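You operate a simulated robot arm through the tools that you are given. There is no shell and no other tool. Be economical: measure what you need, move in short steps, check, and stop when the job is done.

You run a simulated robot arm. Do the job below in one go: nothing can be reset, and whatever is moved stays where it is left.

JOB
Rock jar 57 in the blue cradle till mixed and put it back.
Fine: slide the latch over the lid before you rock it; leave the latch open. Set down upright: what you pick out.
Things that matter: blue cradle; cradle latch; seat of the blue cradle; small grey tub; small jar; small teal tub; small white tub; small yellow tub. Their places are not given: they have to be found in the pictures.

It is judged by the outcome, as a careful person would: the job done as asked, and still so three seconds after it is handed in. It fails if anything else is knocked over, pushed out of place, dropped, spilled or broken. Lids that push on must go on centred and level and be pressed home; caps that screw on are set level and turned clockwise until they are tight.

ROBOT AND FRAMES
A 7-joint arm with a two-finger parallel gripper, fixed in place. Base frame: the origin is at the foot of the arm, x ahead of it, y to its left, z up; the work surface is at about z = 0. Readings come in m, rad, newtons and seconds.
With the tool pointing down near the work surface it reaches from about 0.24 to 0.62 m from the base axis. Its first joint turns from -1.152 to 1.152 rad. Payload 2.6 kg.
Tool frame: the origin (TCP) lies between the finger pads and is the grasp point; the fingertips stand 0.03 m ahead of it; z points along the fingers, y is the line along which they close. Largest opening 0.094 m; finger width 0.028, thickness 0.01; the body of the gripper, 0.05 by 0.096 m, starts 0.055 m behind the TCP.
Orientation is that of the tool frame in the base frame, as a unit quaternion [x, y, z, w]. With the fingers straight down and closing along the base's y, the tool's x points along the base's -x, its y along +y and its z along -z.

CONTROLS
- The arm moves only by the tool play_rows. Its argument "targets" is a list of rows, each an object (a shift or turn left out is 0, a gripper value left out holds the last) with "slide": the shift along the tool's x, y, z in units of 200 mm (1.0 is 200 mm), a list of three; "delta_rot": the turn, a rotation vector about the tool's x, y, z in units of 90 degrees (1.0 is 90 degrees), a list of three; "gripper": the closure in counts, from 0 (fully open) to 255 (shut). In form: [{"slide": [dx, dy, dz], "delta_rot": [wx, wy, wz], "gripper": gripper}, ...]. A call has 1 to 10 rows; each row is the pose to reach, as a shift and turn from the pose commanded when the call began, along the tool's axes at that moment. A call with a number of a shift or a turn outside -1 to 1 is refused whole. Rows are played at 5 a second. More than 0.05 m and 0.15 rad between two rows, or a gripper value outside its range, and nothing of the call is played. Where a pose cannot be reached the arm comes as near as it can. A force on the tool above 40 N (or 10 N above the force at the start of the call, whichever is more), or a blocked arm, ends the call early, and 0.2 s more pass. The fingers move at their own pace (about 0.072 m/s each) and stop on an object; they squeeze with about 36 N. The grip force told is the motor's: it shows also when the fingers shut on nothing. Time passes only in rows, and 0.2 s behind the last, so rows that repeat a pose let the fingers close. The reply holds the time, the measured pose of the TCP, the force on the tool along the base axes, the opening and the grip force, in the units named above and with some noise, with the torque about the TCP (base axes, N m) and any sound that the robot's microphone picked up, and new pictures: "views" is both (left out), scene, wrist or none.
- Cameras (640 x 400 px; columns grow to the right, rows downward): "scene" is fixed at [0.043, 0.4385, 0.5632]; the picture's right is [-0.68, -0.73, 0.00], its down [-0.42, 0.39, -0.82] and it looks along [0.60, -0.56, -0.58] (base axes); focal length 340 px, centre (320, 200). "wrist" rides on the gripper at [0.076, 0.014, -0.102] in the tool frame; the picture's right is [-0.18, 0.98, 0.00], its down [-0.75, -0.14, -0.64] and it looks along [-0.63, -0.12, 0.77] (tool axes); focal length 243 px, centre (320, 200).
- probe_pixels(camera, pixels): for up to 12 pixels [column, row] of the newest picture of that camera ("zoom" is the newest enlarged one), the place [x, y, z] in the base frame of the surface seen there, good to about 0.002 m. The clock stands still meanwhile.
- inspect(camera, box): a new picture of the part [left, top, right, bottom] of that camera's present view, enlarged. The clock stands still meanwhile.
- job_done(): hands the job in; it is judged then, once.

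Go step by step. Measure first, check grasps and placings, and put right what went wrong. The budget is 80 turns and 200 pictures, counting those below and the enlarged ones. Unless the task says otherwise, let go and move clear before handing in, and close with one line.

The tools are called after "Emit:" as name(argument=value, ...) on one line, values as JSON. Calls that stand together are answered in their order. play_rows: Moves the arm, as the interface text tells. Its arguments: {"type":"object","properties":{"targets":{"type":"array","items":{"type":"object","properties":{"slide":{"type":"array","items":{"type":"number"}},"delta_rot":{"type":"array","items":{"type":"number"}},"gripper":{"type":"number"}}}},"views":{"type":"string","enum":["both","scene","wrist","none"]}},"required":["targets"]} The other tools are called the same way: probe_pixels (camera, pixels) gives the place of the surface under pixels of a picture; inspect (camera, box) takes an enlarged picture of a part of a camera's view; job_done () hands the job in.

At the start:

```text
clock: 0.0
ee_pos: [0.4063, -0.1343, 0.3388]
tcp_rot: [0.0, 1.0, 0.0, 0.0]
wrist_force: [0.2, -0.3, 0.4]
moment: [0.0, -0.02, 0.0]
opening: 0.0941
grip_force: 0.1
```

scene: 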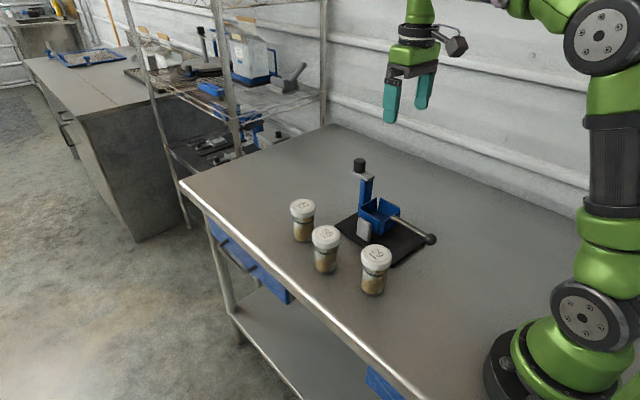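
wrist: 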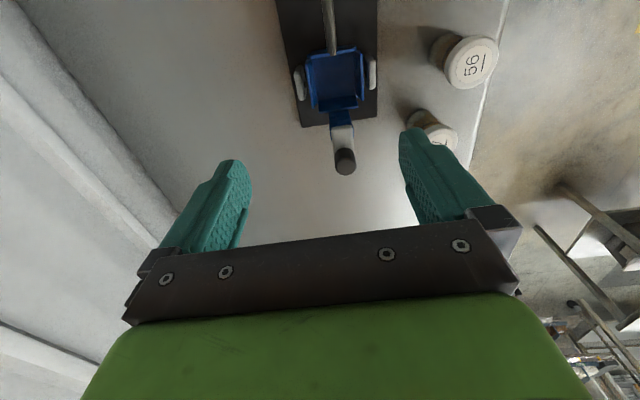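

I see three jars with numbered lids at about (303,207), (326,237), (375,257) and the cradle with its handle at (380,215). I'll enlarge them to read the numbers and the mechanism.

Emit:
inspect(camera="scene", box=[280, 190, 400, 300])

Emit:
inspect(camera="scene", box=[320, 145, 450, 275])

Emit:
inspect(camera="wrist", box=[260, 0, 510, 190])

```text
3.64 times, centred on (340, 245) of scene
```

zoom: 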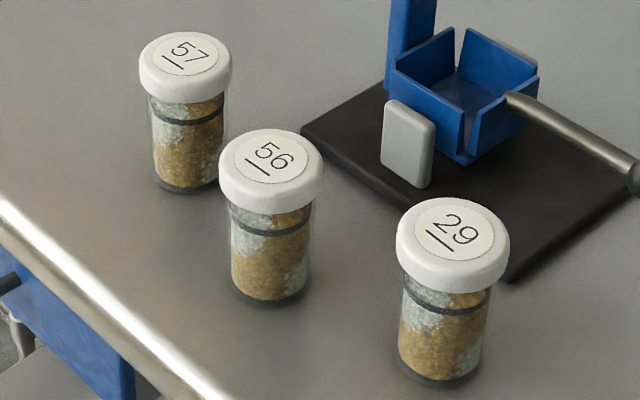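

```text
3.08 times, centred on (385, 210) of scene
```

zoom: 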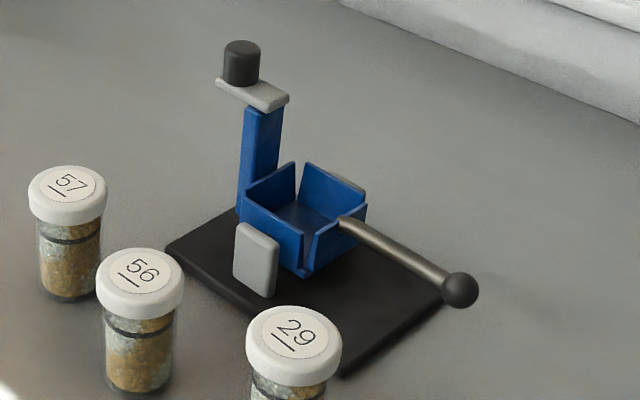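

```text
2.11 times, centred on (385, 95) of wrist
```

zoom: 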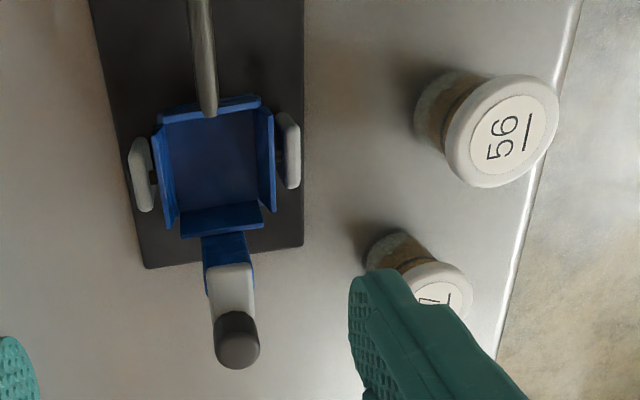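

Jar 57 is the far-left one at (303,207). The cradle tips between grey side posts, with the handle towards the robot and the latch knob on top of the blue post. I'll measure the key points.

Emit:
probe_pixels(camera="scene", pixels=[[303, 206], [303, 236], [326, 235], [375, 255], [359, 160], [367, 176], [366, 190], [382, 215], [430, 239], [402, 222], [364, 225], [396, 262]])

Emit:
probe_pixels(camera="wrist", pixels=[[335, 80], [345, 160], [342, 133], [298, 85], [373, 75], [330, 35], [310, 80], [363, 80], [336, 106], [335, 50], [328, 5], [343, 112]])

Emit:
inspect(camera="scene", box=[340, 150, 410, 220])

```text
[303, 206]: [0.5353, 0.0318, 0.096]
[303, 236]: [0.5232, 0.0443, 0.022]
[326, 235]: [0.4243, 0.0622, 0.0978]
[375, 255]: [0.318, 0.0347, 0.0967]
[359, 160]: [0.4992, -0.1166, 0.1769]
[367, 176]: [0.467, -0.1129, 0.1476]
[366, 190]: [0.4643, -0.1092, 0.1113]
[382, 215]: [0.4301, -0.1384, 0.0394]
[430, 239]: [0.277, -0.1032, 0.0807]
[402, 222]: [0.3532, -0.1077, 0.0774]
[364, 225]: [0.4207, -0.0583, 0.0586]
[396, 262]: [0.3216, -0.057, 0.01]
```

```text
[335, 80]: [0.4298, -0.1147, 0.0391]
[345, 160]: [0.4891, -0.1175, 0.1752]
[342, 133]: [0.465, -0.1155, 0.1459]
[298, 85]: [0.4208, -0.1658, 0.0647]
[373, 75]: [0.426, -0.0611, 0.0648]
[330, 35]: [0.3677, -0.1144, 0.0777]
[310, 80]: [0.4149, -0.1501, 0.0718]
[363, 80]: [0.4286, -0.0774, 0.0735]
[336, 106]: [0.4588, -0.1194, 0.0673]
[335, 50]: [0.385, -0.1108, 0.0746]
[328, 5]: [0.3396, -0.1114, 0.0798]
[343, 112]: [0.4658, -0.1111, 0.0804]
```

```text
5.71 times, centred on (375, 185) of scene
```

zoom: 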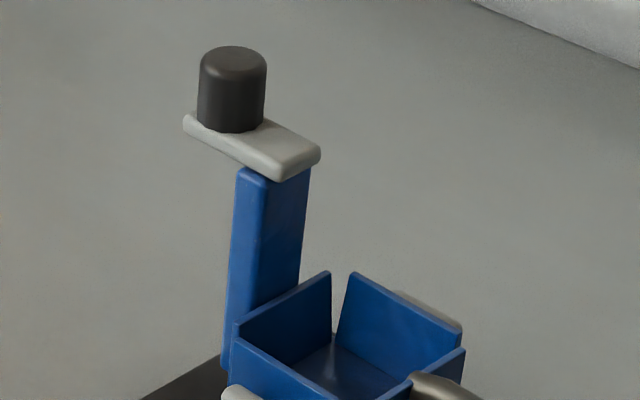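

Jar 57's lid centre is about (0.535, 0.032), top at z 0.096. The cradle seat is about (0.422, -0.113), floor at 0.039. I'll move above jar 57.

Emit:
play_rows(targets=[{"slide": [-0.1, 0.14, 0.08], "gripper": 0}, {"slide": [-0.2, 0.28, 0.16]}, {"slide": [-0.3, 0.42, 0.24]}, {"slide": [-0.42, 0.56, 0.32]}, {"slide": [-0.54, 0.7, 0.4]}, {"slide": [-0.643, 0.831, 0.5]}, {"slide": [-0.643, 0.831, 0.5]}])

```text
clock: 1.6
ee_pos: [0.5315, 0.0314, 0.2375]
tcp_rot: [0.0, 1.0, 0.0, 0.0]
wrist_force: [-0.9, 0.5, 0.4]
moment: [0.0, -0.05, 0.0]
opening: 0.094
grip_force: 0.0
```

scene: 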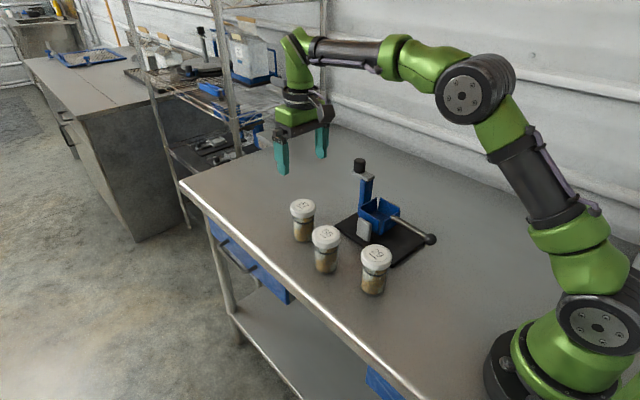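
wrist: 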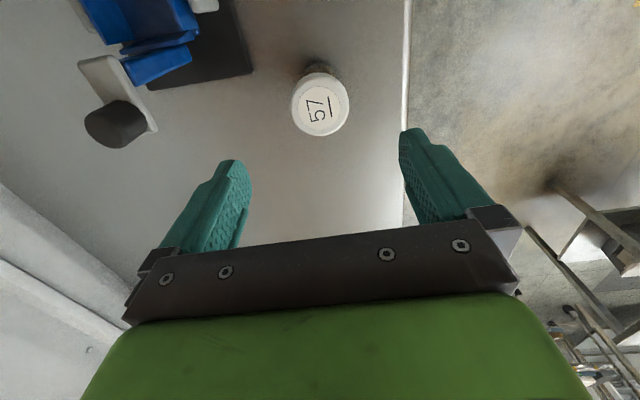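

The lid of 57 shows at wrist (320,105). I'll probe its edges to refine the centre.

Emit:
probe_pixels(camera="wrist", pixels=[[320, 105], [296, 106], [345, 103], [320, 83], [322, 130], [320, 68]])

Emit:
probe_pixels(camera="scene", pixels=[[303, 206], [293, 206], [313, 206], [303, 200], [303, 212], [296, 240], [310, 240]])

Emit:
inspect(camera="wrist", box=[270, 50, 370, 150])

```text
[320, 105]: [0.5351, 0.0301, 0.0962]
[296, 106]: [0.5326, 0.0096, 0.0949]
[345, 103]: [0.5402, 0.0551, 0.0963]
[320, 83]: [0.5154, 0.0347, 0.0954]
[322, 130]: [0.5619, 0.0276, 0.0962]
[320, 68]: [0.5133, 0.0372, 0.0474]
```

```text
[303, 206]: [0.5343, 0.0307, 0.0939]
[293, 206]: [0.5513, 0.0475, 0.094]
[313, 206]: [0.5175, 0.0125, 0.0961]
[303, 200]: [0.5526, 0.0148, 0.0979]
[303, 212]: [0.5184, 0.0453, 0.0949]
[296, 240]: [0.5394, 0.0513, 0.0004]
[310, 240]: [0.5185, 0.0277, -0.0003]
```

```text
4.00 times, centred on (320, 100) of wrist
```

zoom: 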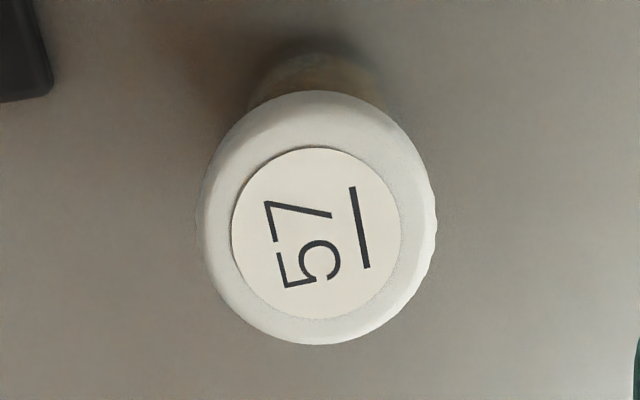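

Lid centre is about (0.536, 0.0305), diameter about 0.055. I'll descend to lid height.

Emit:
play_rows(targets=[{"slide": [-0.005, -0.005, 0.2]}, {"slide": [-0.005, -0.005, 0.4]}, {"slide": [-0.005, -0.005, 0.55]}, {"slide": [-0.005, -0.005, 0.65]}, {"slide": [-0.005, -0.005, 0.72]}, {"slide": [-0.005, -0.005, 0.79]}, {"slide": [-0.005, -0.005, 0.79]}, {"slide": [-0.005, -0.005, 0.79]}])

```text
clock: 3.4
ee_pos: [0.538, 0.0316, 0.0805]
tcp_rot: [0.0, 1.0, 0.0, 0.001]
wrist_force: [-0.7, -0.3, 0.4]
moment: [0.0, 0.01, -0.01]
opening: 0.0941
grip_force: 0.1
```

scene: 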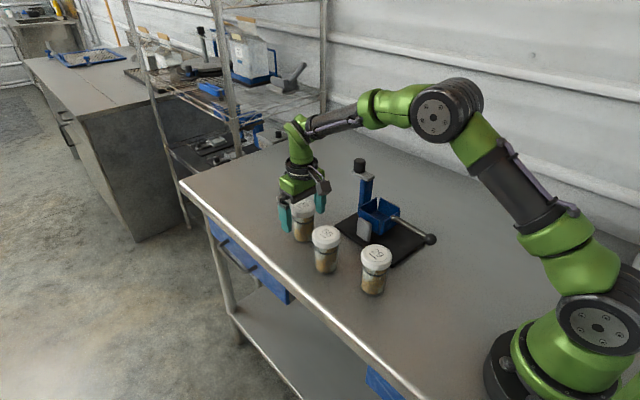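
wrist: 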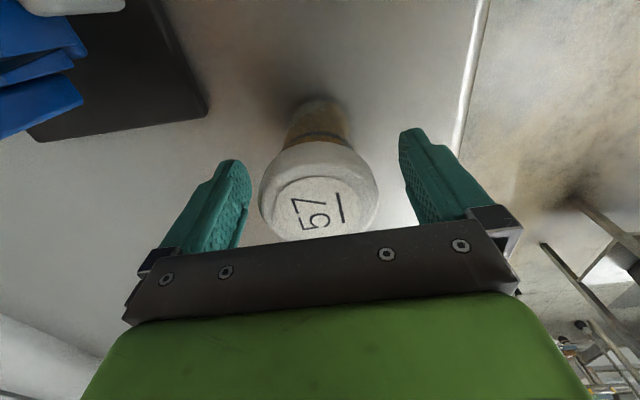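

The jar lies centred between the fingers, so I'll close.

Emit:
play_rows(targets=[{"gripper": 255}, {"gripper": 255}, {"gripper": 255}, {"gripper": 255}, {"gripper": 255}], views="wrist")

```text
clock: 4.6
ee_pos: [0.537, 0.032, 0.0817]
tcp_rot: [0.0, 1.0, -0.001, 0.0]
wrist_force: [-0.2, -0.9, 0.6]
moment: [-0.04, 0.01, 0.0]
opening: 0.06
grip_force: 36.3
```

wrist: 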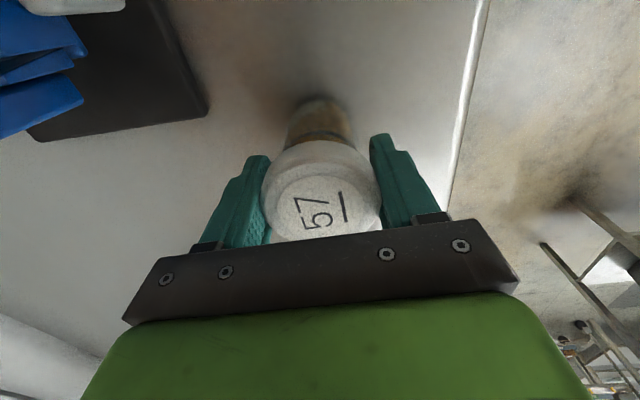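

Grip holds at 0.060 opening. I'll lift straight up, clear of the latch.

Emit:
play_rows(targets=[{"slide": [0, 0, -0.1]}, {"slide": [0, 0, -0.25]}, {"slide": [0, 0, -0.45]}, {"slide": [0, 0, -0.65]}, {"slide": [0, 0, -0.85]}, {"slide": [0, 0, -1.0]}, {"slide": [0, 0, -1.0]}, {"slide": [0, 0, -1.0]}])

```text
clock: 6.4
ee_pos: [0.5369, 0.0312, 0.2799]
tcp_rot: [0.0, 1.0, 0.0, 0.0]
wrist_force: [0.1, -0.5, -0.4]
moment: [0.0, -0.02, 0.01]
opening: 0.0
grip_force: 33.0
```

scene: 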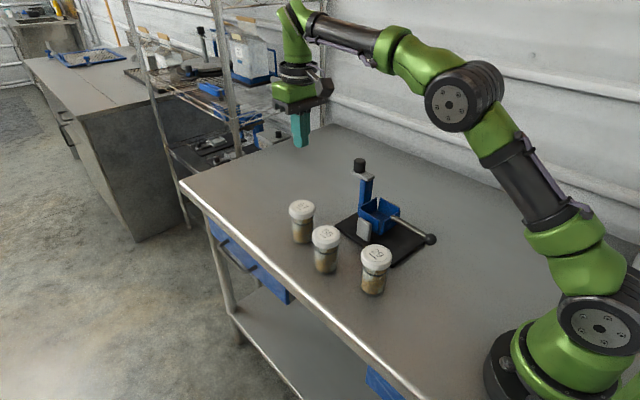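
wrist: 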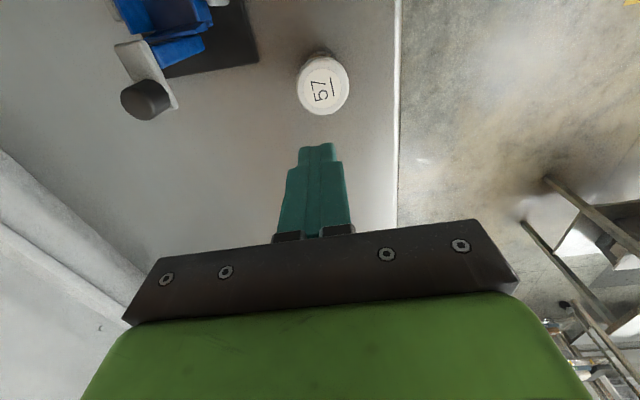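

The fingers slipped off: they're shut empty and jar 57 still stands at (302,210). I'll check where it is now.

Emit:
inspect(camera="scene", box=[260, 180, 350, 270])

Emit:
inspect(camera="wrist", box=[280, 40, 370, 130])

Emit:
probe_pixels(camera="scene", pixels=[[302, 208], [292, 208], [312, 208], [302, 202], [302, 214], [302, 230], [302, 238], [295, 230], [309, 230], [290, 212], [314, 212]])

Emit:
probe_pixels(camera="wrist", pixels=[[323, 88], [300, 88], [346, 88], [323, 70], [323, 107], [323, 64]])

```text
4.44 times, centred on (305, 225) of scene
```

zoom: 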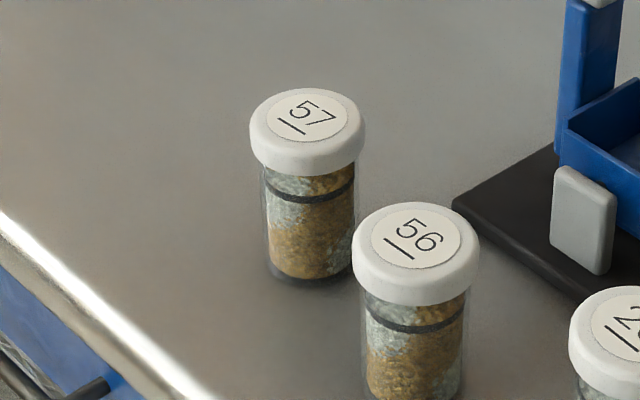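

```text
4.44 times, centred on (325, 85) of wrist
```

zoom: 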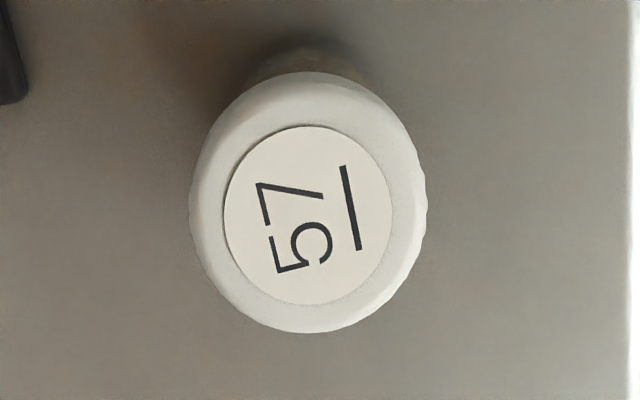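

```text
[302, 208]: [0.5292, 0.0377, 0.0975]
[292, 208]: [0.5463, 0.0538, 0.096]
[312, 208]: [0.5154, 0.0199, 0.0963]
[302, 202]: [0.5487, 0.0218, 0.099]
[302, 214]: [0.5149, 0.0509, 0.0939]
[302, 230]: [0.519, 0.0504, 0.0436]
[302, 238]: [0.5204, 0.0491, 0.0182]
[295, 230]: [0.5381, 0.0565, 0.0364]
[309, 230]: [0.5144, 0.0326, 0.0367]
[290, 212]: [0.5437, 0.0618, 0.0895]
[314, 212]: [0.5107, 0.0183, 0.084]
```

```text
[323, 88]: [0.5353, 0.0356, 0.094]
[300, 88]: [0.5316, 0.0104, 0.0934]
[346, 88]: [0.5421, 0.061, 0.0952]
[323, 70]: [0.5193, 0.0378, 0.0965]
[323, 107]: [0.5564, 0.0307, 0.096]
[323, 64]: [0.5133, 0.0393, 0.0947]
```

Jar 57 stands upright at about (0.534, 0.035), roughly 4 mm off its old spot. I'll reopen, go down deeper, grip again and test-lift slowly.

Emit:
play_rows(targets=[{"slide": [0.01, 0.02, 0.0], "gripper": 0}, {"slide": [0.01, 0.02, 0.0]}, {"slide": [0.01, 0.02, 0.1]}, {"slide": [0.01, 0.02, 0.3]}, {"slide": [0.01, 0.02, 0.5]}, {"slide": [0.01, 0.02, 0.7]}, {"slide": [0.01, 0.02, 0.8]}, {"slide": [0.01, 0.02, 0.9]}, {"slide": [0.01, 0.02, 1.0]}, {"slide": [0.01, 0.02, 1.0]}], views="none")

Emit:
play_rows(targets=[{"slide": [0, 0, 0.03]}, {"slide": [0, 0, 0.06]}, {"slide": [0, 0, 0.06]}, {"slide": [0, 0, 0.06], "gripper": 255}, {"slide": [0, 0, 0.06]}, {"slide": [0, 0, 0.06]}, {"slide": [0, 0, 0.06]}, {"slide": [0, 0, 0.06]}, {"slide": [0, 0, 0.06]}])

```text
clock: 8.6
ee_pos: [0.5345, 0.0359, 0.0787]
tcp_rot: [0.0, 1.0, 0.0, 0.0]
wrist_force: [-1.1, 0.0, 0.0]
moment: [-0.02, 0.0, -0.01]
opening: 0.094
grip_force: 0.0
```

```text
clock: 10.6
ee_pos: [0.5337, 0.0366, 0.0674]
tcp_rot: [0.001, 1.0, 0.0, 0.0]
wrist_force: [0.4, -1.3, -0.8]
moment: [0.03, -0.02, -0.01]
opening: 0.0602
grip_force: 36.0
```

scene: 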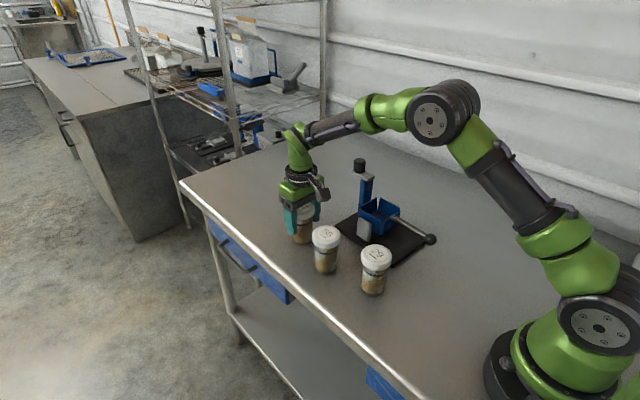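
wrist: 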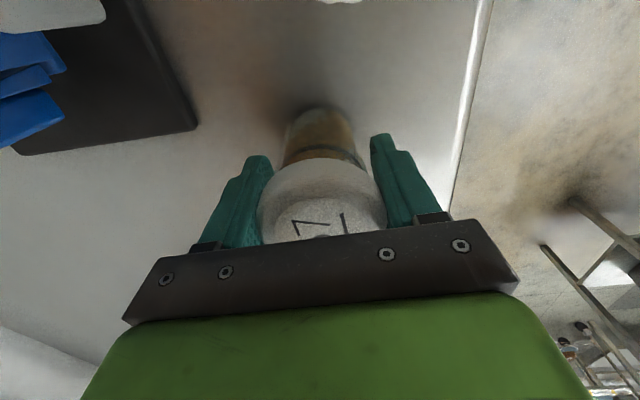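

Gripped again at 0.060. I'll lift slowly by 20 mm as a test.

Emit:
play_rows(targets=[{"slide": [0, 0, -0.01]}, {"slide": [0, 0, -0.02]}, {"slide": [0, 0, -0.03]}, {"slide": [0, 0, -0.04]}, {"slide": [0, 0, -0.055]}, {"slide": [0, 0, -0.07]}, {"slide": [0, 0, -0.085]}, {"slide": [0, 0, -0.1]}, {"slide": [0, 0, -0.1]}])

```text
clock: 12.6
ee_pos: [0.5341, 0.0368, 0.0899]
tcp_rot: [0.0, 1.0, 0.0, 0.0]
wrist_force: [0.6, 0.5, -2.3]
moment: [-0.01, 0.03, 0.0]
opening: 0.0604
grip_force: 36.1
```

scene: 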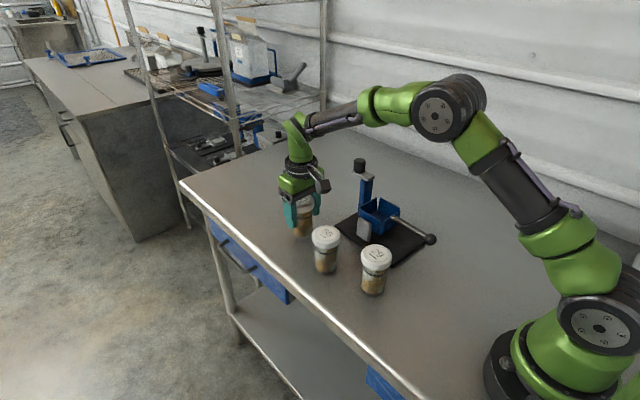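
wrist: 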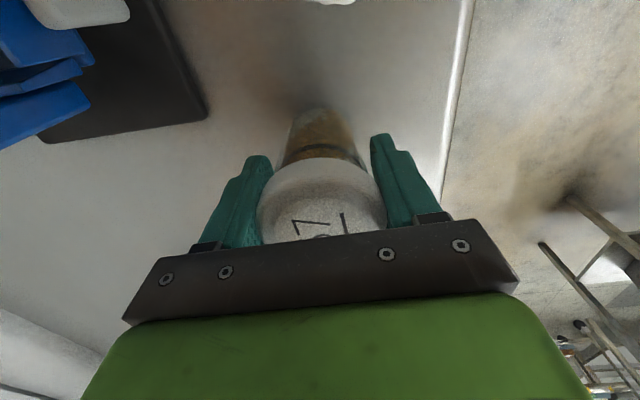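

The jar rises with the fingers (about 2 N, unchanged in the wrist view). I'll keep lifting gently.

Emit:
play_rows(targets=[{"slide": [0, 0, -0.03]}, {"slide": [0, 0, -0.08]}, {"slide": [0, 0, -0.15]}, {"slide": [0, 0, -0.23]}, {"slide": [0, 0, -0.31]}, {"slide": [0, 0, -0.39]}, {"slide": [0, 0, -0.45]}, {"slide": [0, 0, -0.49]}, {"slide": [0, 0, -0.51]}, {"slide": [0, 0, -0.51]}])

```text
clock: 14.8
ee_pos: [0.532, 0.0356, 0.1903]
tcp_rot: [0.0, 1.0, 0.0, -0.001]
wrist_force: [0.4, -0.8, -1.5]
moment: [0.01, 0.05, -0.04]
opening: 0.0604
grip_force: 35.8
```

scene: 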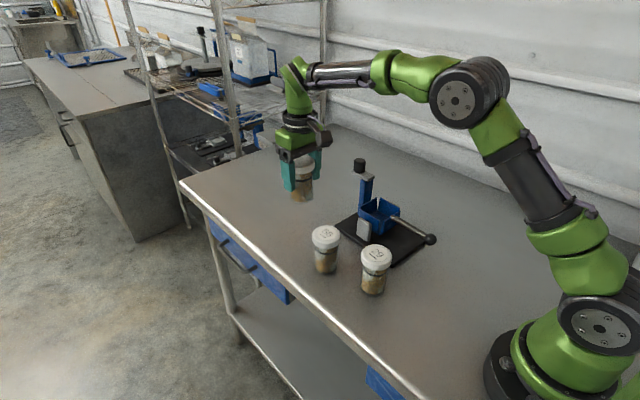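
wrist: 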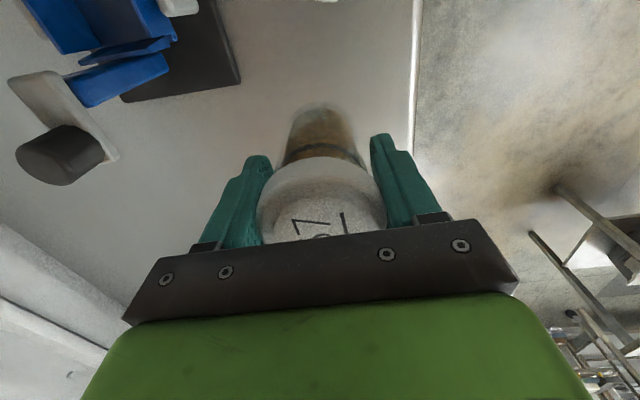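

Holding well. Before moving over, I'll measure the cradle walls more finely.

Emit:
inspect(camera="scene", box=[345, 185, 415, 255])

```text
5.71 times, centred on (380, 220) of scene
```

zoom: 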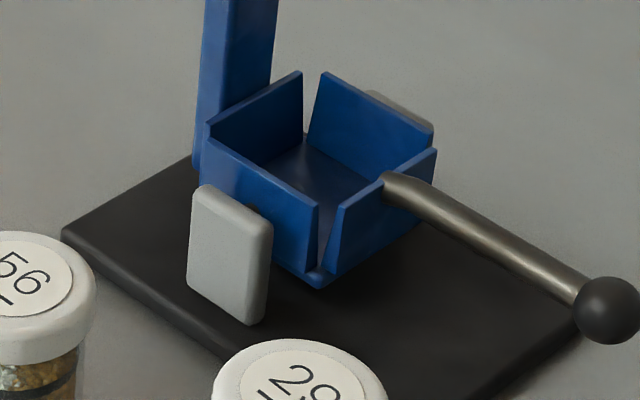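

Emit:
probe_pixels(camera="zoom", pixels=[[255, 98], [375, 105], [262, 172], [390, 190], [255, 105], [370, 115], [310, 180], [305, 142], [358, 188], [230, 230], [240, 130], [340, 215]])

```text
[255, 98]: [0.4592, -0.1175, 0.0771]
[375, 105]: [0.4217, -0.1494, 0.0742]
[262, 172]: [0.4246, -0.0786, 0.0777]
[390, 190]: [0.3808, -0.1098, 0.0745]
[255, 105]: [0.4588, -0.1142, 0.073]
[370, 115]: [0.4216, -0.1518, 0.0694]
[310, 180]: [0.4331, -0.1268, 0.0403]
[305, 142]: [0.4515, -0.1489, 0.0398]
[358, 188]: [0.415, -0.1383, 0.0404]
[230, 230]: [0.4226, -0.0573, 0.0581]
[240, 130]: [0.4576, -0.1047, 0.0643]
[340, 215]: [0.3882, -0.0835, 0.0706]
```

The walls top out at z 0.078, so with this deep grip the fingertips would reach the wall tops when the jar is seated. I'll set the jar back on its original spot and re-grip about 6 mm higher.

Emit:
play_rows(targets=[{"slide": [-0.015, -0.028, 0.1]}, {"slide": [-0.015, -0.028, 0.22]}, {"slide": [-0.015, -0.028, 0.34]}, {"slide": [-0.015, -0.028, 0.45]}, {"slide": [-0.015, -0.028, 0.53]}, {"slide": [-0.015, -0.028, 0.57]}, {"slide": [-0.015, -0.028, 0.59]}, {"slide": [-0.015, -0.028, 0.6]}, {"slide": [-0.015, -0.028, 0.605]}, {"slide": [-0.015, -0.028, 0.608]}], views="none")

Emit:
play_rows(targets=[{"slide": [0, 0, 0], "gripper": 150}, {"slide": [0, 0, 0], "gripper": 50}, {"slide": [0, 0, 0]}, {"slide": [0, 0, -0.015]}, {"slide": [0, 0, -0.028]}, {"slide": [0, 0, -0.028]}, {"slide": [0, 0, -0.028], "gripper": 255}, {"slide": [0, 0, -0.028]}, {"slide": [0, 0, -0.028]}, {"slide": [0, 0, -0.028]}])

```text
clock: 17.0
ee_pos: [0.5365, 0.0308, 0.0678]
tcp_rot: [-0.001, 1.0, 0.0, 0.0]
wrist_force: [-0.4, 0.5, -2.4]
moment: [-0.01, 0.02, -0.03]
opening: 0.0601
grip_force: 35.9
```

```text
clock: 19.2
ee_pos: [0.5366, 0.0302, 0.0734]
tcp_rot: [0.001, 1.0, 0.0, 0.001]
wrist_force: [0.6, 0.1, -0.3]
moment: [-0.04, -0.01, -0.01]
opening: 0.0603
grip_force: 36.2
```

scene: 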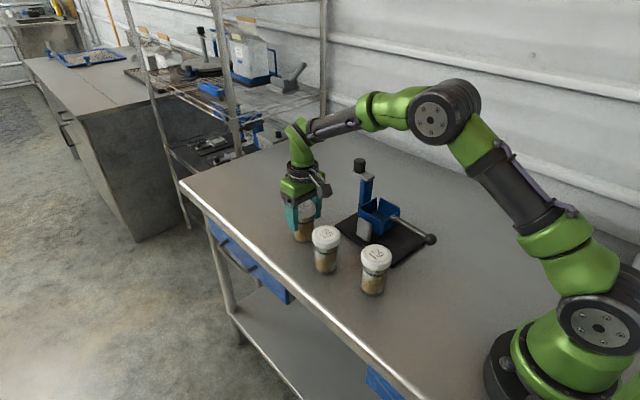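
wrist: 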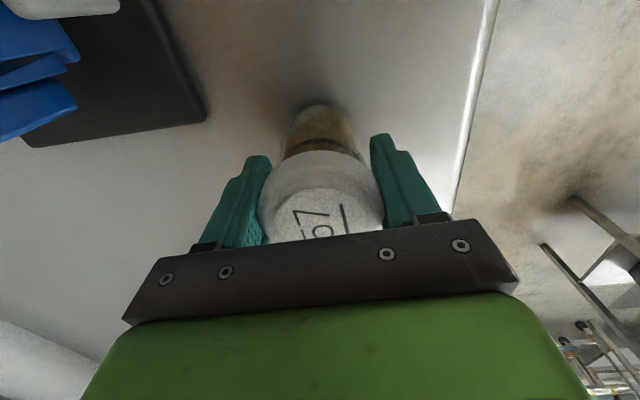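

Re-gripped higher on the original spot. Slow lift again.

Emit:
play_rows(targets=[{"slide": [0, 0, -0.01]}, {"slide": [0, 0, -0.02]}, {"slide": [0, 0, -0.035]}, {"slide": [0, 0, -0.06]}, {"slide": [0, 0, -0.1]}, {"slide": [0, 0, -0.15]}, {"slide": [0, 0, -0.2]}, {"slide": [0, 0, -0.24]}, {"slide": [0, 0, -0.26]}, {"slide": [0, 0, -0.26]}])

```text
clock: 21.4
ee_pos: [0.5348, 0.0308, 0.1266]
tcp_rot: [-0.001, 1.0, 0.0, 0.0]
wrist_force: [0.0, 0.7, -1.9]
moment: [0.02, 0.0, 0.01]
opening: 0.0598
grip_force: 36.3
```

scene: 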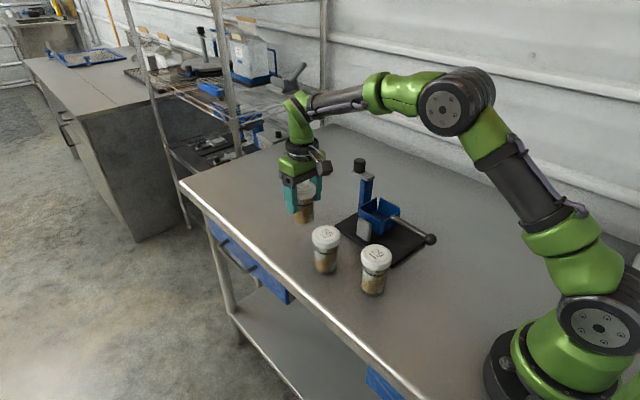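
wrist: 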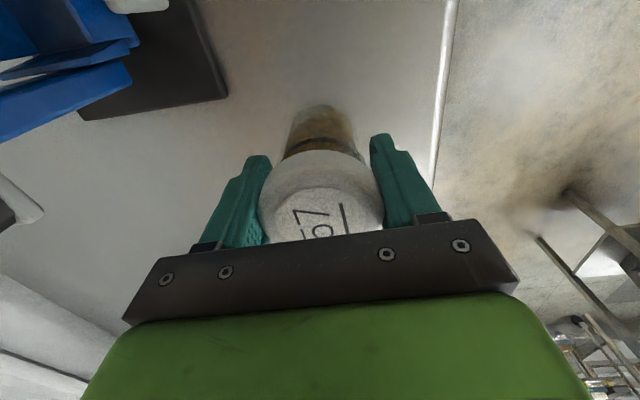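

It holds. I'll raise higher, then carry it over the cradle.

Emit:
play_rows(targets=[{"slide": [0, 0, -0.1]}, {"slide": [0, 0, -0.22]}, {"slide": [0, 0, -0.36]}, {"slide": [0, 0, -0.5]}, {"slide": [0.05, -0.06, -0.62]}, {"slide": [0.14, -0.17, -0.66]}, {"slide": [0.24, -0.29, -0.66]}, {"slide": [0.34, -0.42, -0.66]}, {"slide": [0.44, -0.55, -0.66]}, {"slide": [0.52, -0.65, -0.66]}], views="none")

Emit:
play_rows(targets=[{"slide": [0.04, -0.045, 0]}, {"slide": [0.057, -0.0665, 0]}, {"slide": [0.057, -0.0665, 0]}, {"slide": [0.057, -0.0665, 0]}])

```text
clock: 23.6
ee_pos: [0.4301, -0.101, 0.2623]
tcp_rot: [0.0, 1.0, 0.0, 0.0]
wrist_force: [0.0, 0.3, -2.1]
moment: [0.01, -0.02, -0.02]
opening: 0.0602
grip_force: 36.1
```

```text
clock: 24.6
ee_pos: [0.4215, -0.1137, 0.2597]
tcp_rot: [0.0, 1.0, 0.0, -0.001]
wrist_force: [-0.6, 1.0, -2.0]
moment: [0.01, 0.02, -0.03]
opening: 0.0598
grip_force: 36.4
```

scene: 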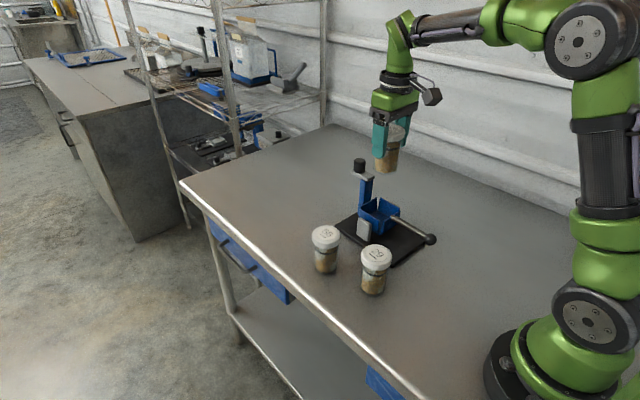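
wrist: 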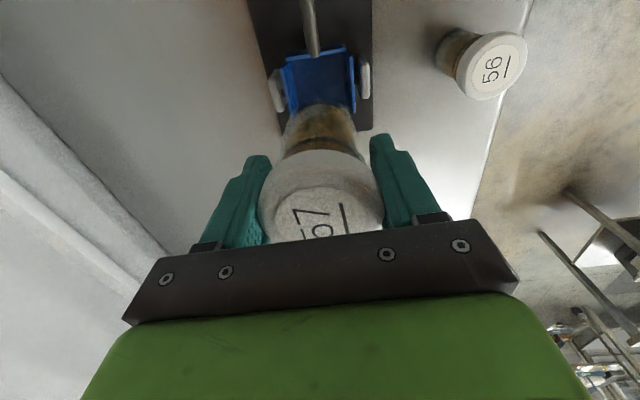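

The jar sits centred over the cradle. Lowering it part way into the walls.

Emit:
play_rows(targets=[{"slide": [0, 0, 0.08]}, {"slide": [0, 0, 0.18]}, {"slide": [0, 0, 0.28]}, {"slide": [0, 0, 0.37]}, {"slide": [0, 0, 0.44]}, {"slide": [0, 0, 0.5]}, {"slide": [0, 0, 0.55]}, {"slide": [0, 0, 0.59]}, {"slide": [0, 0, 0.62]}, {"slide": [0, 0, 0.62]}])

Emit:
inspect(camera="scene", box=[330, 140, 430, 240])

```text
clock: 26.8
ee_pos: [0.4219, -0.114, 0.1355]
tcp_rot: [0.0, 1.0, 0.0, -0.001]
wrist_force: [0.8, -0.4, -1.9]
moment: [0.0, 0.03, -0.02]
opening: 0.0598
grip_force: 36.1
```

scene: 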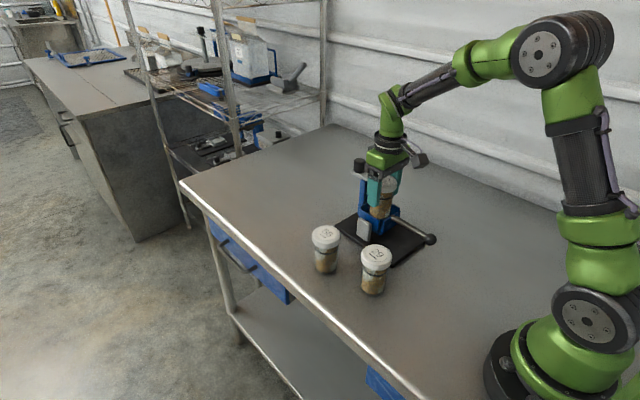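
wrist: 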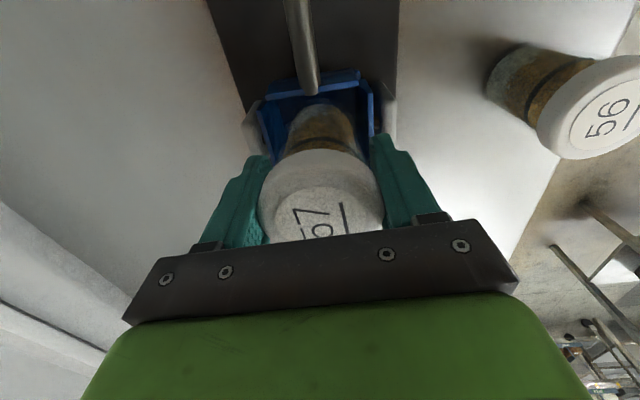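

```text
4.00 times, centred on (380, 190) of scene
```

zoom: 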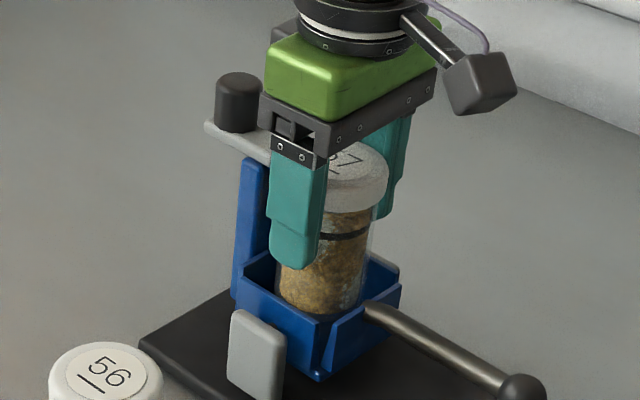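

The jar is inside the walls and clear of the latch. I'll lower the last 20 mm slowly and watch the force.

Emit:
play_rows(targets=[{"slide": [0, 0, 0.03]}, {"slide": [0, 0, 0.055]}, {"slide": [0, 0, 0.075]}, {"slide": [0, 0, 0.085]}, {"slide": [0, 0, 0.092]}, {"slide": [0, 0, 0.097]}, {"slide": [0, 0, 0.1]}, {"slide": [0, 0, 0.1]}], views="none")

Emit:
inspect(camera="scene", box=[330, 140, 430, 240])

```text
clock: 28.6
ee_pos: [0.4201, -0.1129, 0.1139]
tcp_rot: [0.0, 1.0, 0.0, 0.001]
wrist_force: [1.7, 0.4, 0.1]
moment: [-0.02, -0.13, 0.0]
opening: 0.06
grip_force: 36.3
```

```text
4.00 times, centred on (380, 190) of scene
```

zoom: 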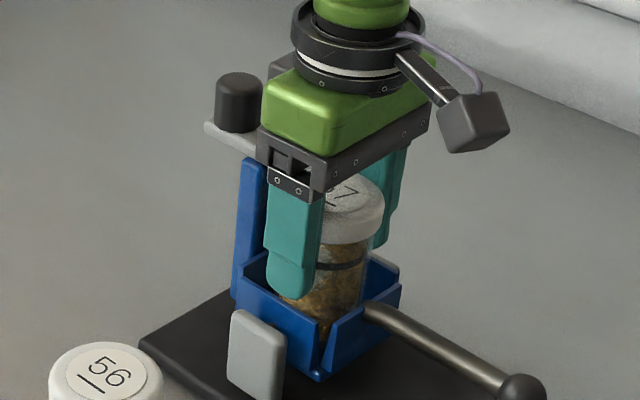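

The jar's weight has gone from the tool (0.1 N), so it's resting on the seat. I'll open and rise clear.

Emit:
play_rows(targets=[{"gripper": 170}, {"gripper": 100}, {"gripper": 0}, {"gripper": 0}, {"slide": [0, 0, -0.05]}, {"slide": [0, 0, -0.2]}, {"slide": [0, 0, -0.4]}, {"slide": [0, 0, -0.6]}, {"slide": [0, 0, -0.75]}, {"slide": [0, 0, -0.75]}])

Emit:
inspect(camera="scene", box=[330, 140, 430, 240])

```text
clock: 30.8
ee_pos: [0.4233, -0.1121, 0.264]
tcp_rot: [0.0, 1.0, 0.001, 0.0]
wrist_force: [0.4, 0.6, 0.0]
moment: [0.02, -0.02, 0.01]
opening: 0.0941
grip_force: 0.1
```

scene: 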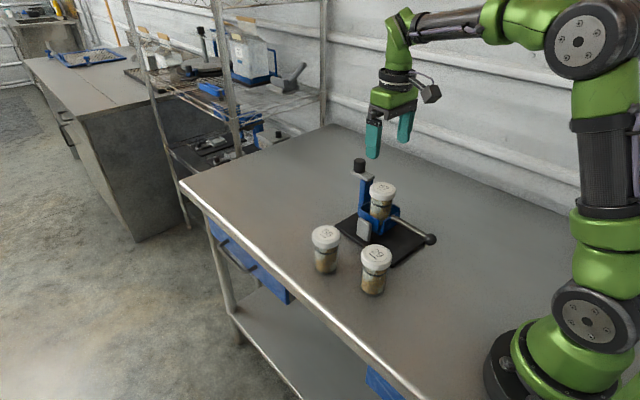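
wrist: 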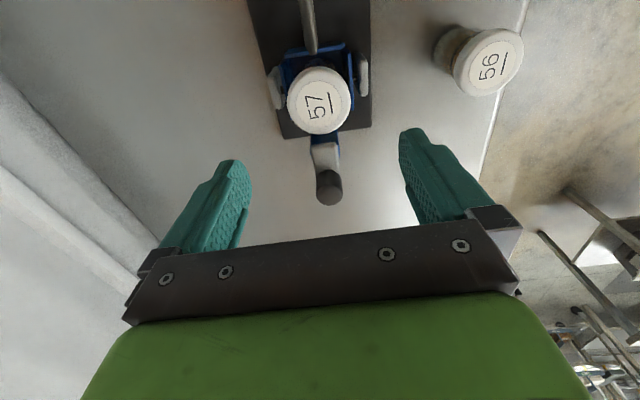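

```text
4.00 times, centred on (380, 190) of scene
```

zoom: 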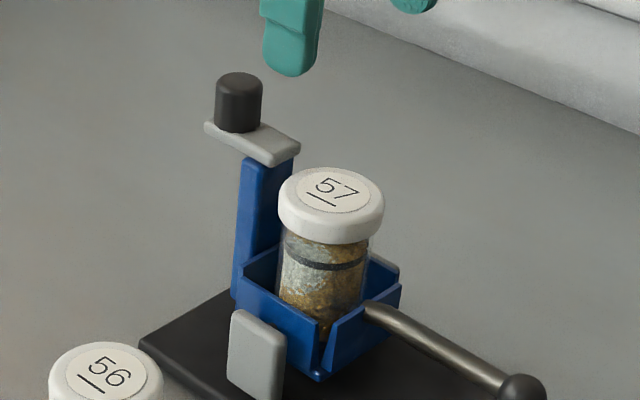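

The jar is seated upright in the cradle. Next I'll measure the knob, latch plate and lid.

Emit:
probe_pixels(camera="zoom", pixels=[[238, 82], [222, 105], [255, 105], [280, 152], [290, 140], [215, 125], [332, 190], [268, 170], [280, 190], [288, 185], [520, 390], [440, 340]])

Emit:
probe_pixels(camera="wrist", pixels=[[328, 182], [319, 182], [339, 182], [325, 160], [325, 142], [328, 198], [319, 103], [320, 128], [327, 172]])

Emit:
inspect(camera="wrist", box=[270, 60, 380, 220])

```text
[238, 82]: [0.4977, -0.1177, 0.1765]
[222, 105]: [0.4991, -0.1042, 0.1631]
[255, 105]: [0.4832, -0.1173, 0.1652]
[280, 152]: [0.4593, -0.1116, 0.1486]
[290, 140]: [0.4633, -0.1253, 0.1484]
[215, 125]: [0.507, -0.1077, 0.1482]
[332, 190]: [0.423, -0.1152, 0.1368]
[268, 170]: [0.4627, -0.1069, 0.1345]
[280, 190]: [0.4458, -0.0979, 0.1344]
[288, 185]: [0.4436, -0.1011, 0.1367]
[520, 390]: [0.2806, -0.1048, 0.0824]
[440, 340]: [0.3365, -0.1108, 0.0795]
```

```text
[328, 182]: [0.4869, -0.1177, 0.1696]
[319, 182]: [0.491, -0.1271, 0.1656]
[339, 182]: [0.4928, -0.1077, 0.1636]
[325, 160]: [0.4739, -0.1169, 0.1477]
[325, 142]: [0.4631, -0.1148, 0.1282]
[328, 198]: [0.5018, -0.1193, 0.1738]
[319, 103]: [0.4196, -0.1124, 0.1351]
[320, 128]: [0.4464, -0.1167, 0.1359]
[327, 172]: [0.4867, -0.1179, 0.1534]
```

```text
2.50 times, centred on (325, 140) of wrist
```

zoom: 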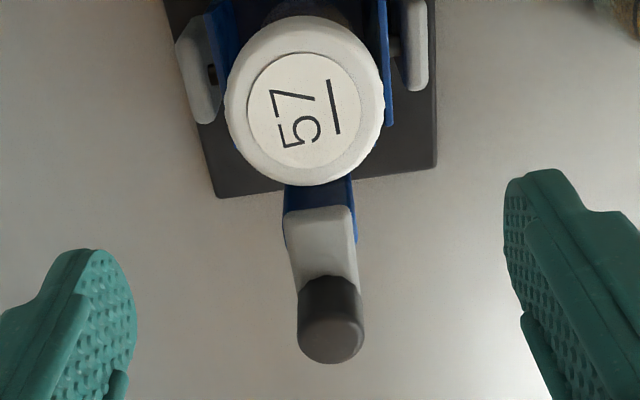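

The knob is centred at about (0.497, -0.1165), z 0.149–0.177, and the plate slides towards -x above the lid (0.136). I'll come down around the knob, tips at about 0.153.

Emit:
play_rows(targets=[{"slide": [-0.12, -0.005, 0]}, {"slide": [-0.25, -0.01, 0]}, {"slide": [-0.3775, -0.0125, 0]}, {"slide": [-0.3775, -0.0125, 0.1]}, {"slide": [-0.3775, -0.0125, 0.2]}, {"slide": [-0.3775, -0.0125, 0.3]}, {"slide": [-0.3775, -0.0125, 0.36]}, {"slide": [-0.3775, -0.0125, 0.4]}, {"slide": [-0.3775, -0.0125, 0.409]}, {"slide": [-0.3775, -0.0125, 0.409]}])

Emit:
inspect(camera="scene", box=[320, 120, 420, 220])

```text
clock: 33.0
ee_pos: [0.498, -0.1152, 0.1827]
tcp_rot: [0.0, 1.0, 0.0, 0.0]
wrist_force: [0.1, -0.5, 0.6]
moment: [0.0, -0.01, -0.02]
opening: 0.0942
grip_force: 0.2
```

scene: 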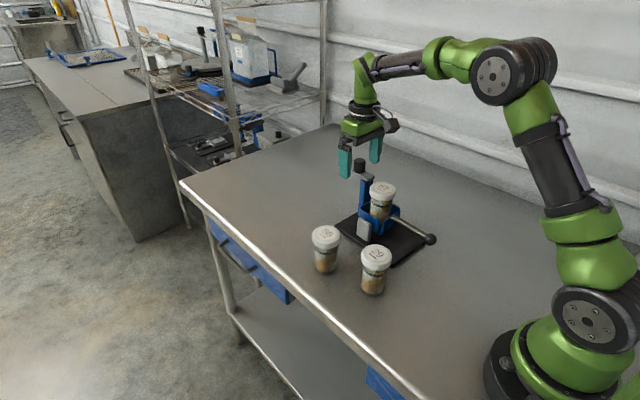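
wrist: 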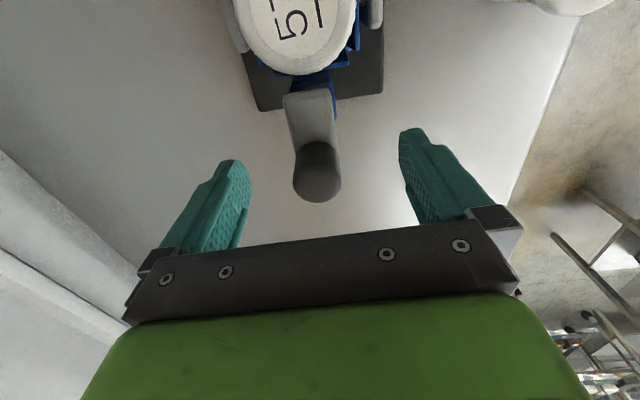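

```text
4.00 times, centred on (370, 170) of scene
```

zoom: 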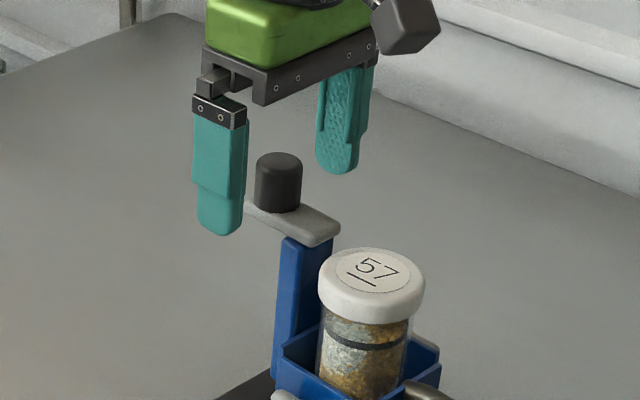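

The fingers straddle the knob above the plate. Closing on it.

Emit:
play_rows(targets=[{"gripper": 255}, {"gripper": 255}, {"gripper": 255}, {"gripper": 255}, {"gripper": 255}, {"gripper": 255}], views="wrist")

```text
clock: 34.4
ee_pos: [0.4974, -0.1165, 0.1829]
tcp_rot: [0.0, 1.0, -0.002, 0.0]
wrist_force: [0.1, -13.2, -0.2]
moment: [-0.52, 0.25, 0.08]
opening: 0.0267
grip_force: 36.2
```

wrist: 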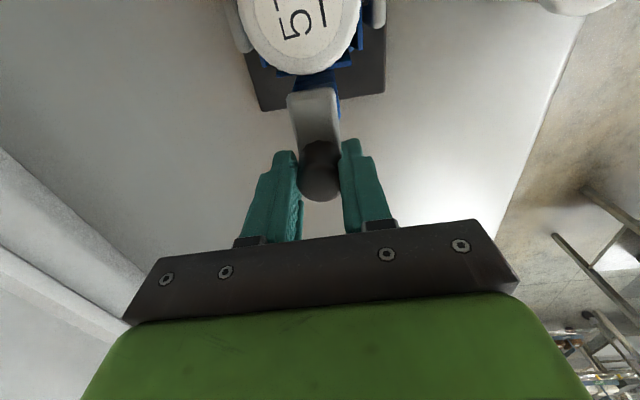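

I have the knob, but with 13 N of sideways load, so I'll shift slightly towards -y to relieve it.

Emit:
play_rows(targets=[{"slide": [0, -0.005, 0]}, {"slide": [0, -0.0075, 0]}, {"slide": [0, -0.0075, 0]}], views="none")

```text
clock: 35.2
ee_pos: [0.496, -0.1159, 0.1833]
tcp_rot: [-0.001, 1.0, 0.001, 0.0]
wrist_force: [1.2, -8.2, 0.2]
moment: [-0.26, -0.82, -0.06]
opening: 0.0267
grip_force: 36.0
```

Emit:
play_rows(targets=[{"slide": [0.0, -0.01, 0]}, {"slide": [0.025, -0.01, 0]}, {"slide": [0.05, -0.01, 0]}, {"slide": [0.075, -0.01, 0]}, {"slide": [0.1, -0.01, 0]}, {"slide": [0.1, -0.01, 0]}])

Emit:
inspect(camera="scene", box=[320, 130, 420, 230])

```text
clock: 36.6
ee_pos: [0.4757, -0.1159, 0.1841]
tcp_rot: [-0.001, 1.0, 0.002, 0.001]
wrist_force: [1.5, 13.0, -0.4]
moment: [0.65, 0.26, -0.11]
opening: 0.0264
grip_force: 36.3
```

scene: 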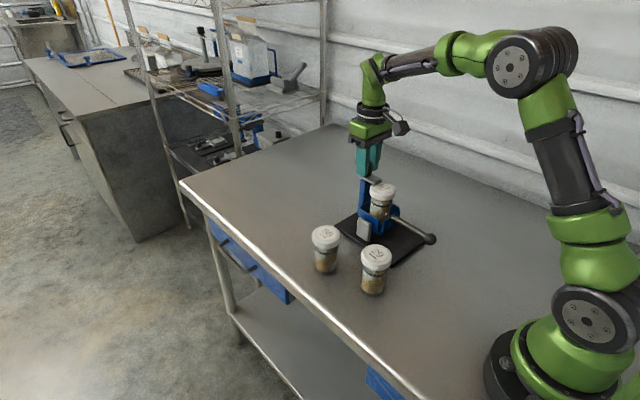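
wrist: 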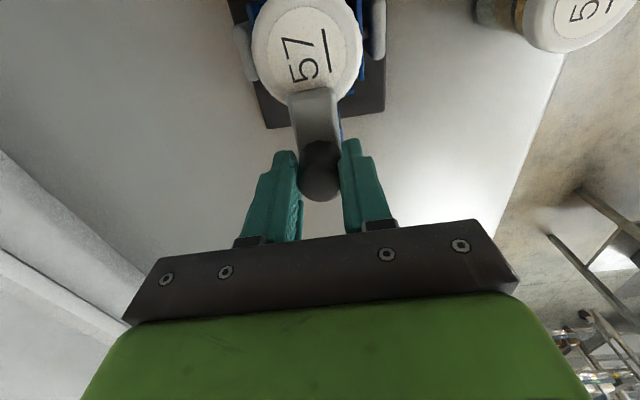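

```text
4.00 times, centred on (370, 180) of scene
```

zoom: 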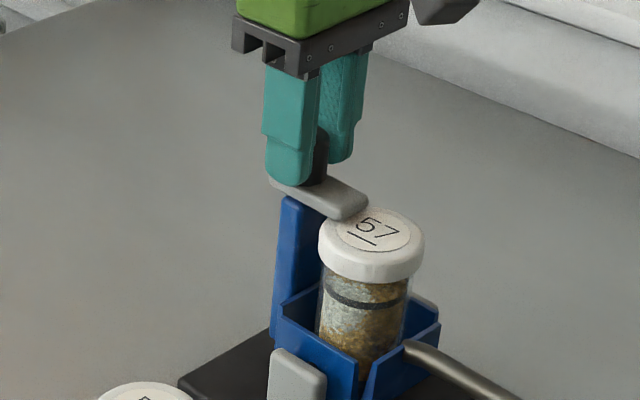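

The plate is moving over the lid. The side load has flipped (+13 N), so I'll give back some y as I carry on.

Emit:
play_rows(targets=[{"slide": [0.0, 0.01, 0]}, {"slide": [0.0, 0.018, 0]}, {"slide": [0.025, 0.019, 0]}, {"slide": [0.05, 0.02, 0]}, {"slide": [0.05, 0.02, 0]}], views="none")

```text
clock: 37.8
ee_pos: [0.4675, -0.1158, 0.183]
tcp_rot: [0.0, 1.0, 0.0, 0.001]
wrist_force: [5.3, 5.7, 1.4]
moment: [0.16, -0.31, -0.05]
opening: 0.0266
grip_force: 36.0
```

Emit:
play_rows(targets=[{"slide": [0.025, 0.008, 0]}, {"slide": [0.05, 0.01, 0]}, {"slide": [0.075, 0.01, 0]}, {"slide": [0.1, 0.01, 0]}, {"slide": [0.1, 0.01, 0]}])

Emit:
inspect(camera="scene", box=[320, 130, 420, 230])

```text
clock: 39.0
ee_pos: [0.4487, -0.1147, 0.1861]
tcp_rot: [0.001, 1.0, -0.003, 0.006]
wrist_force: [13.2, -10.3, 28.2]
moment: [-0.02, -0.6, -0.13]
opening: 0.027
grip_force: 35.9
```

scene: 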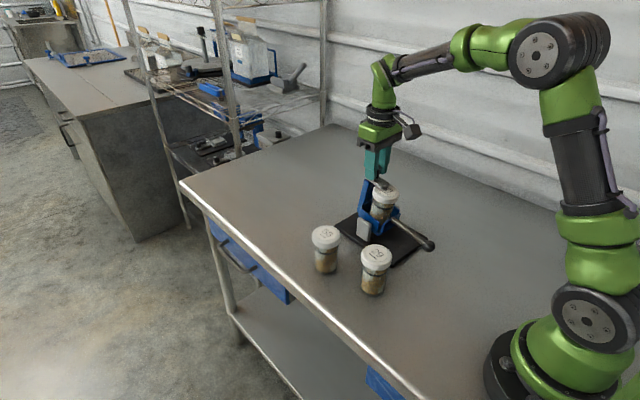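
wrist: 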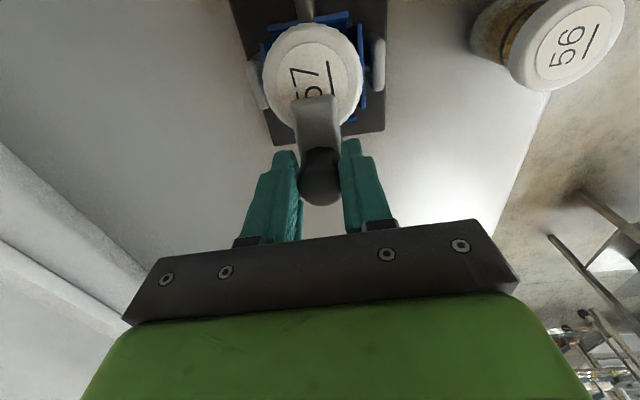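

```text
4.00 times, centred on (370, 180) of scene
```

zoom: 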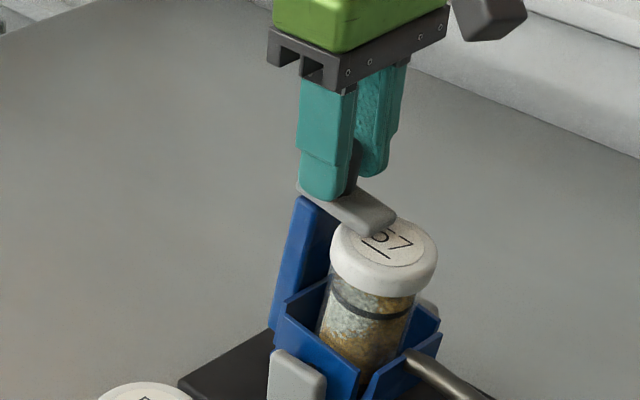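

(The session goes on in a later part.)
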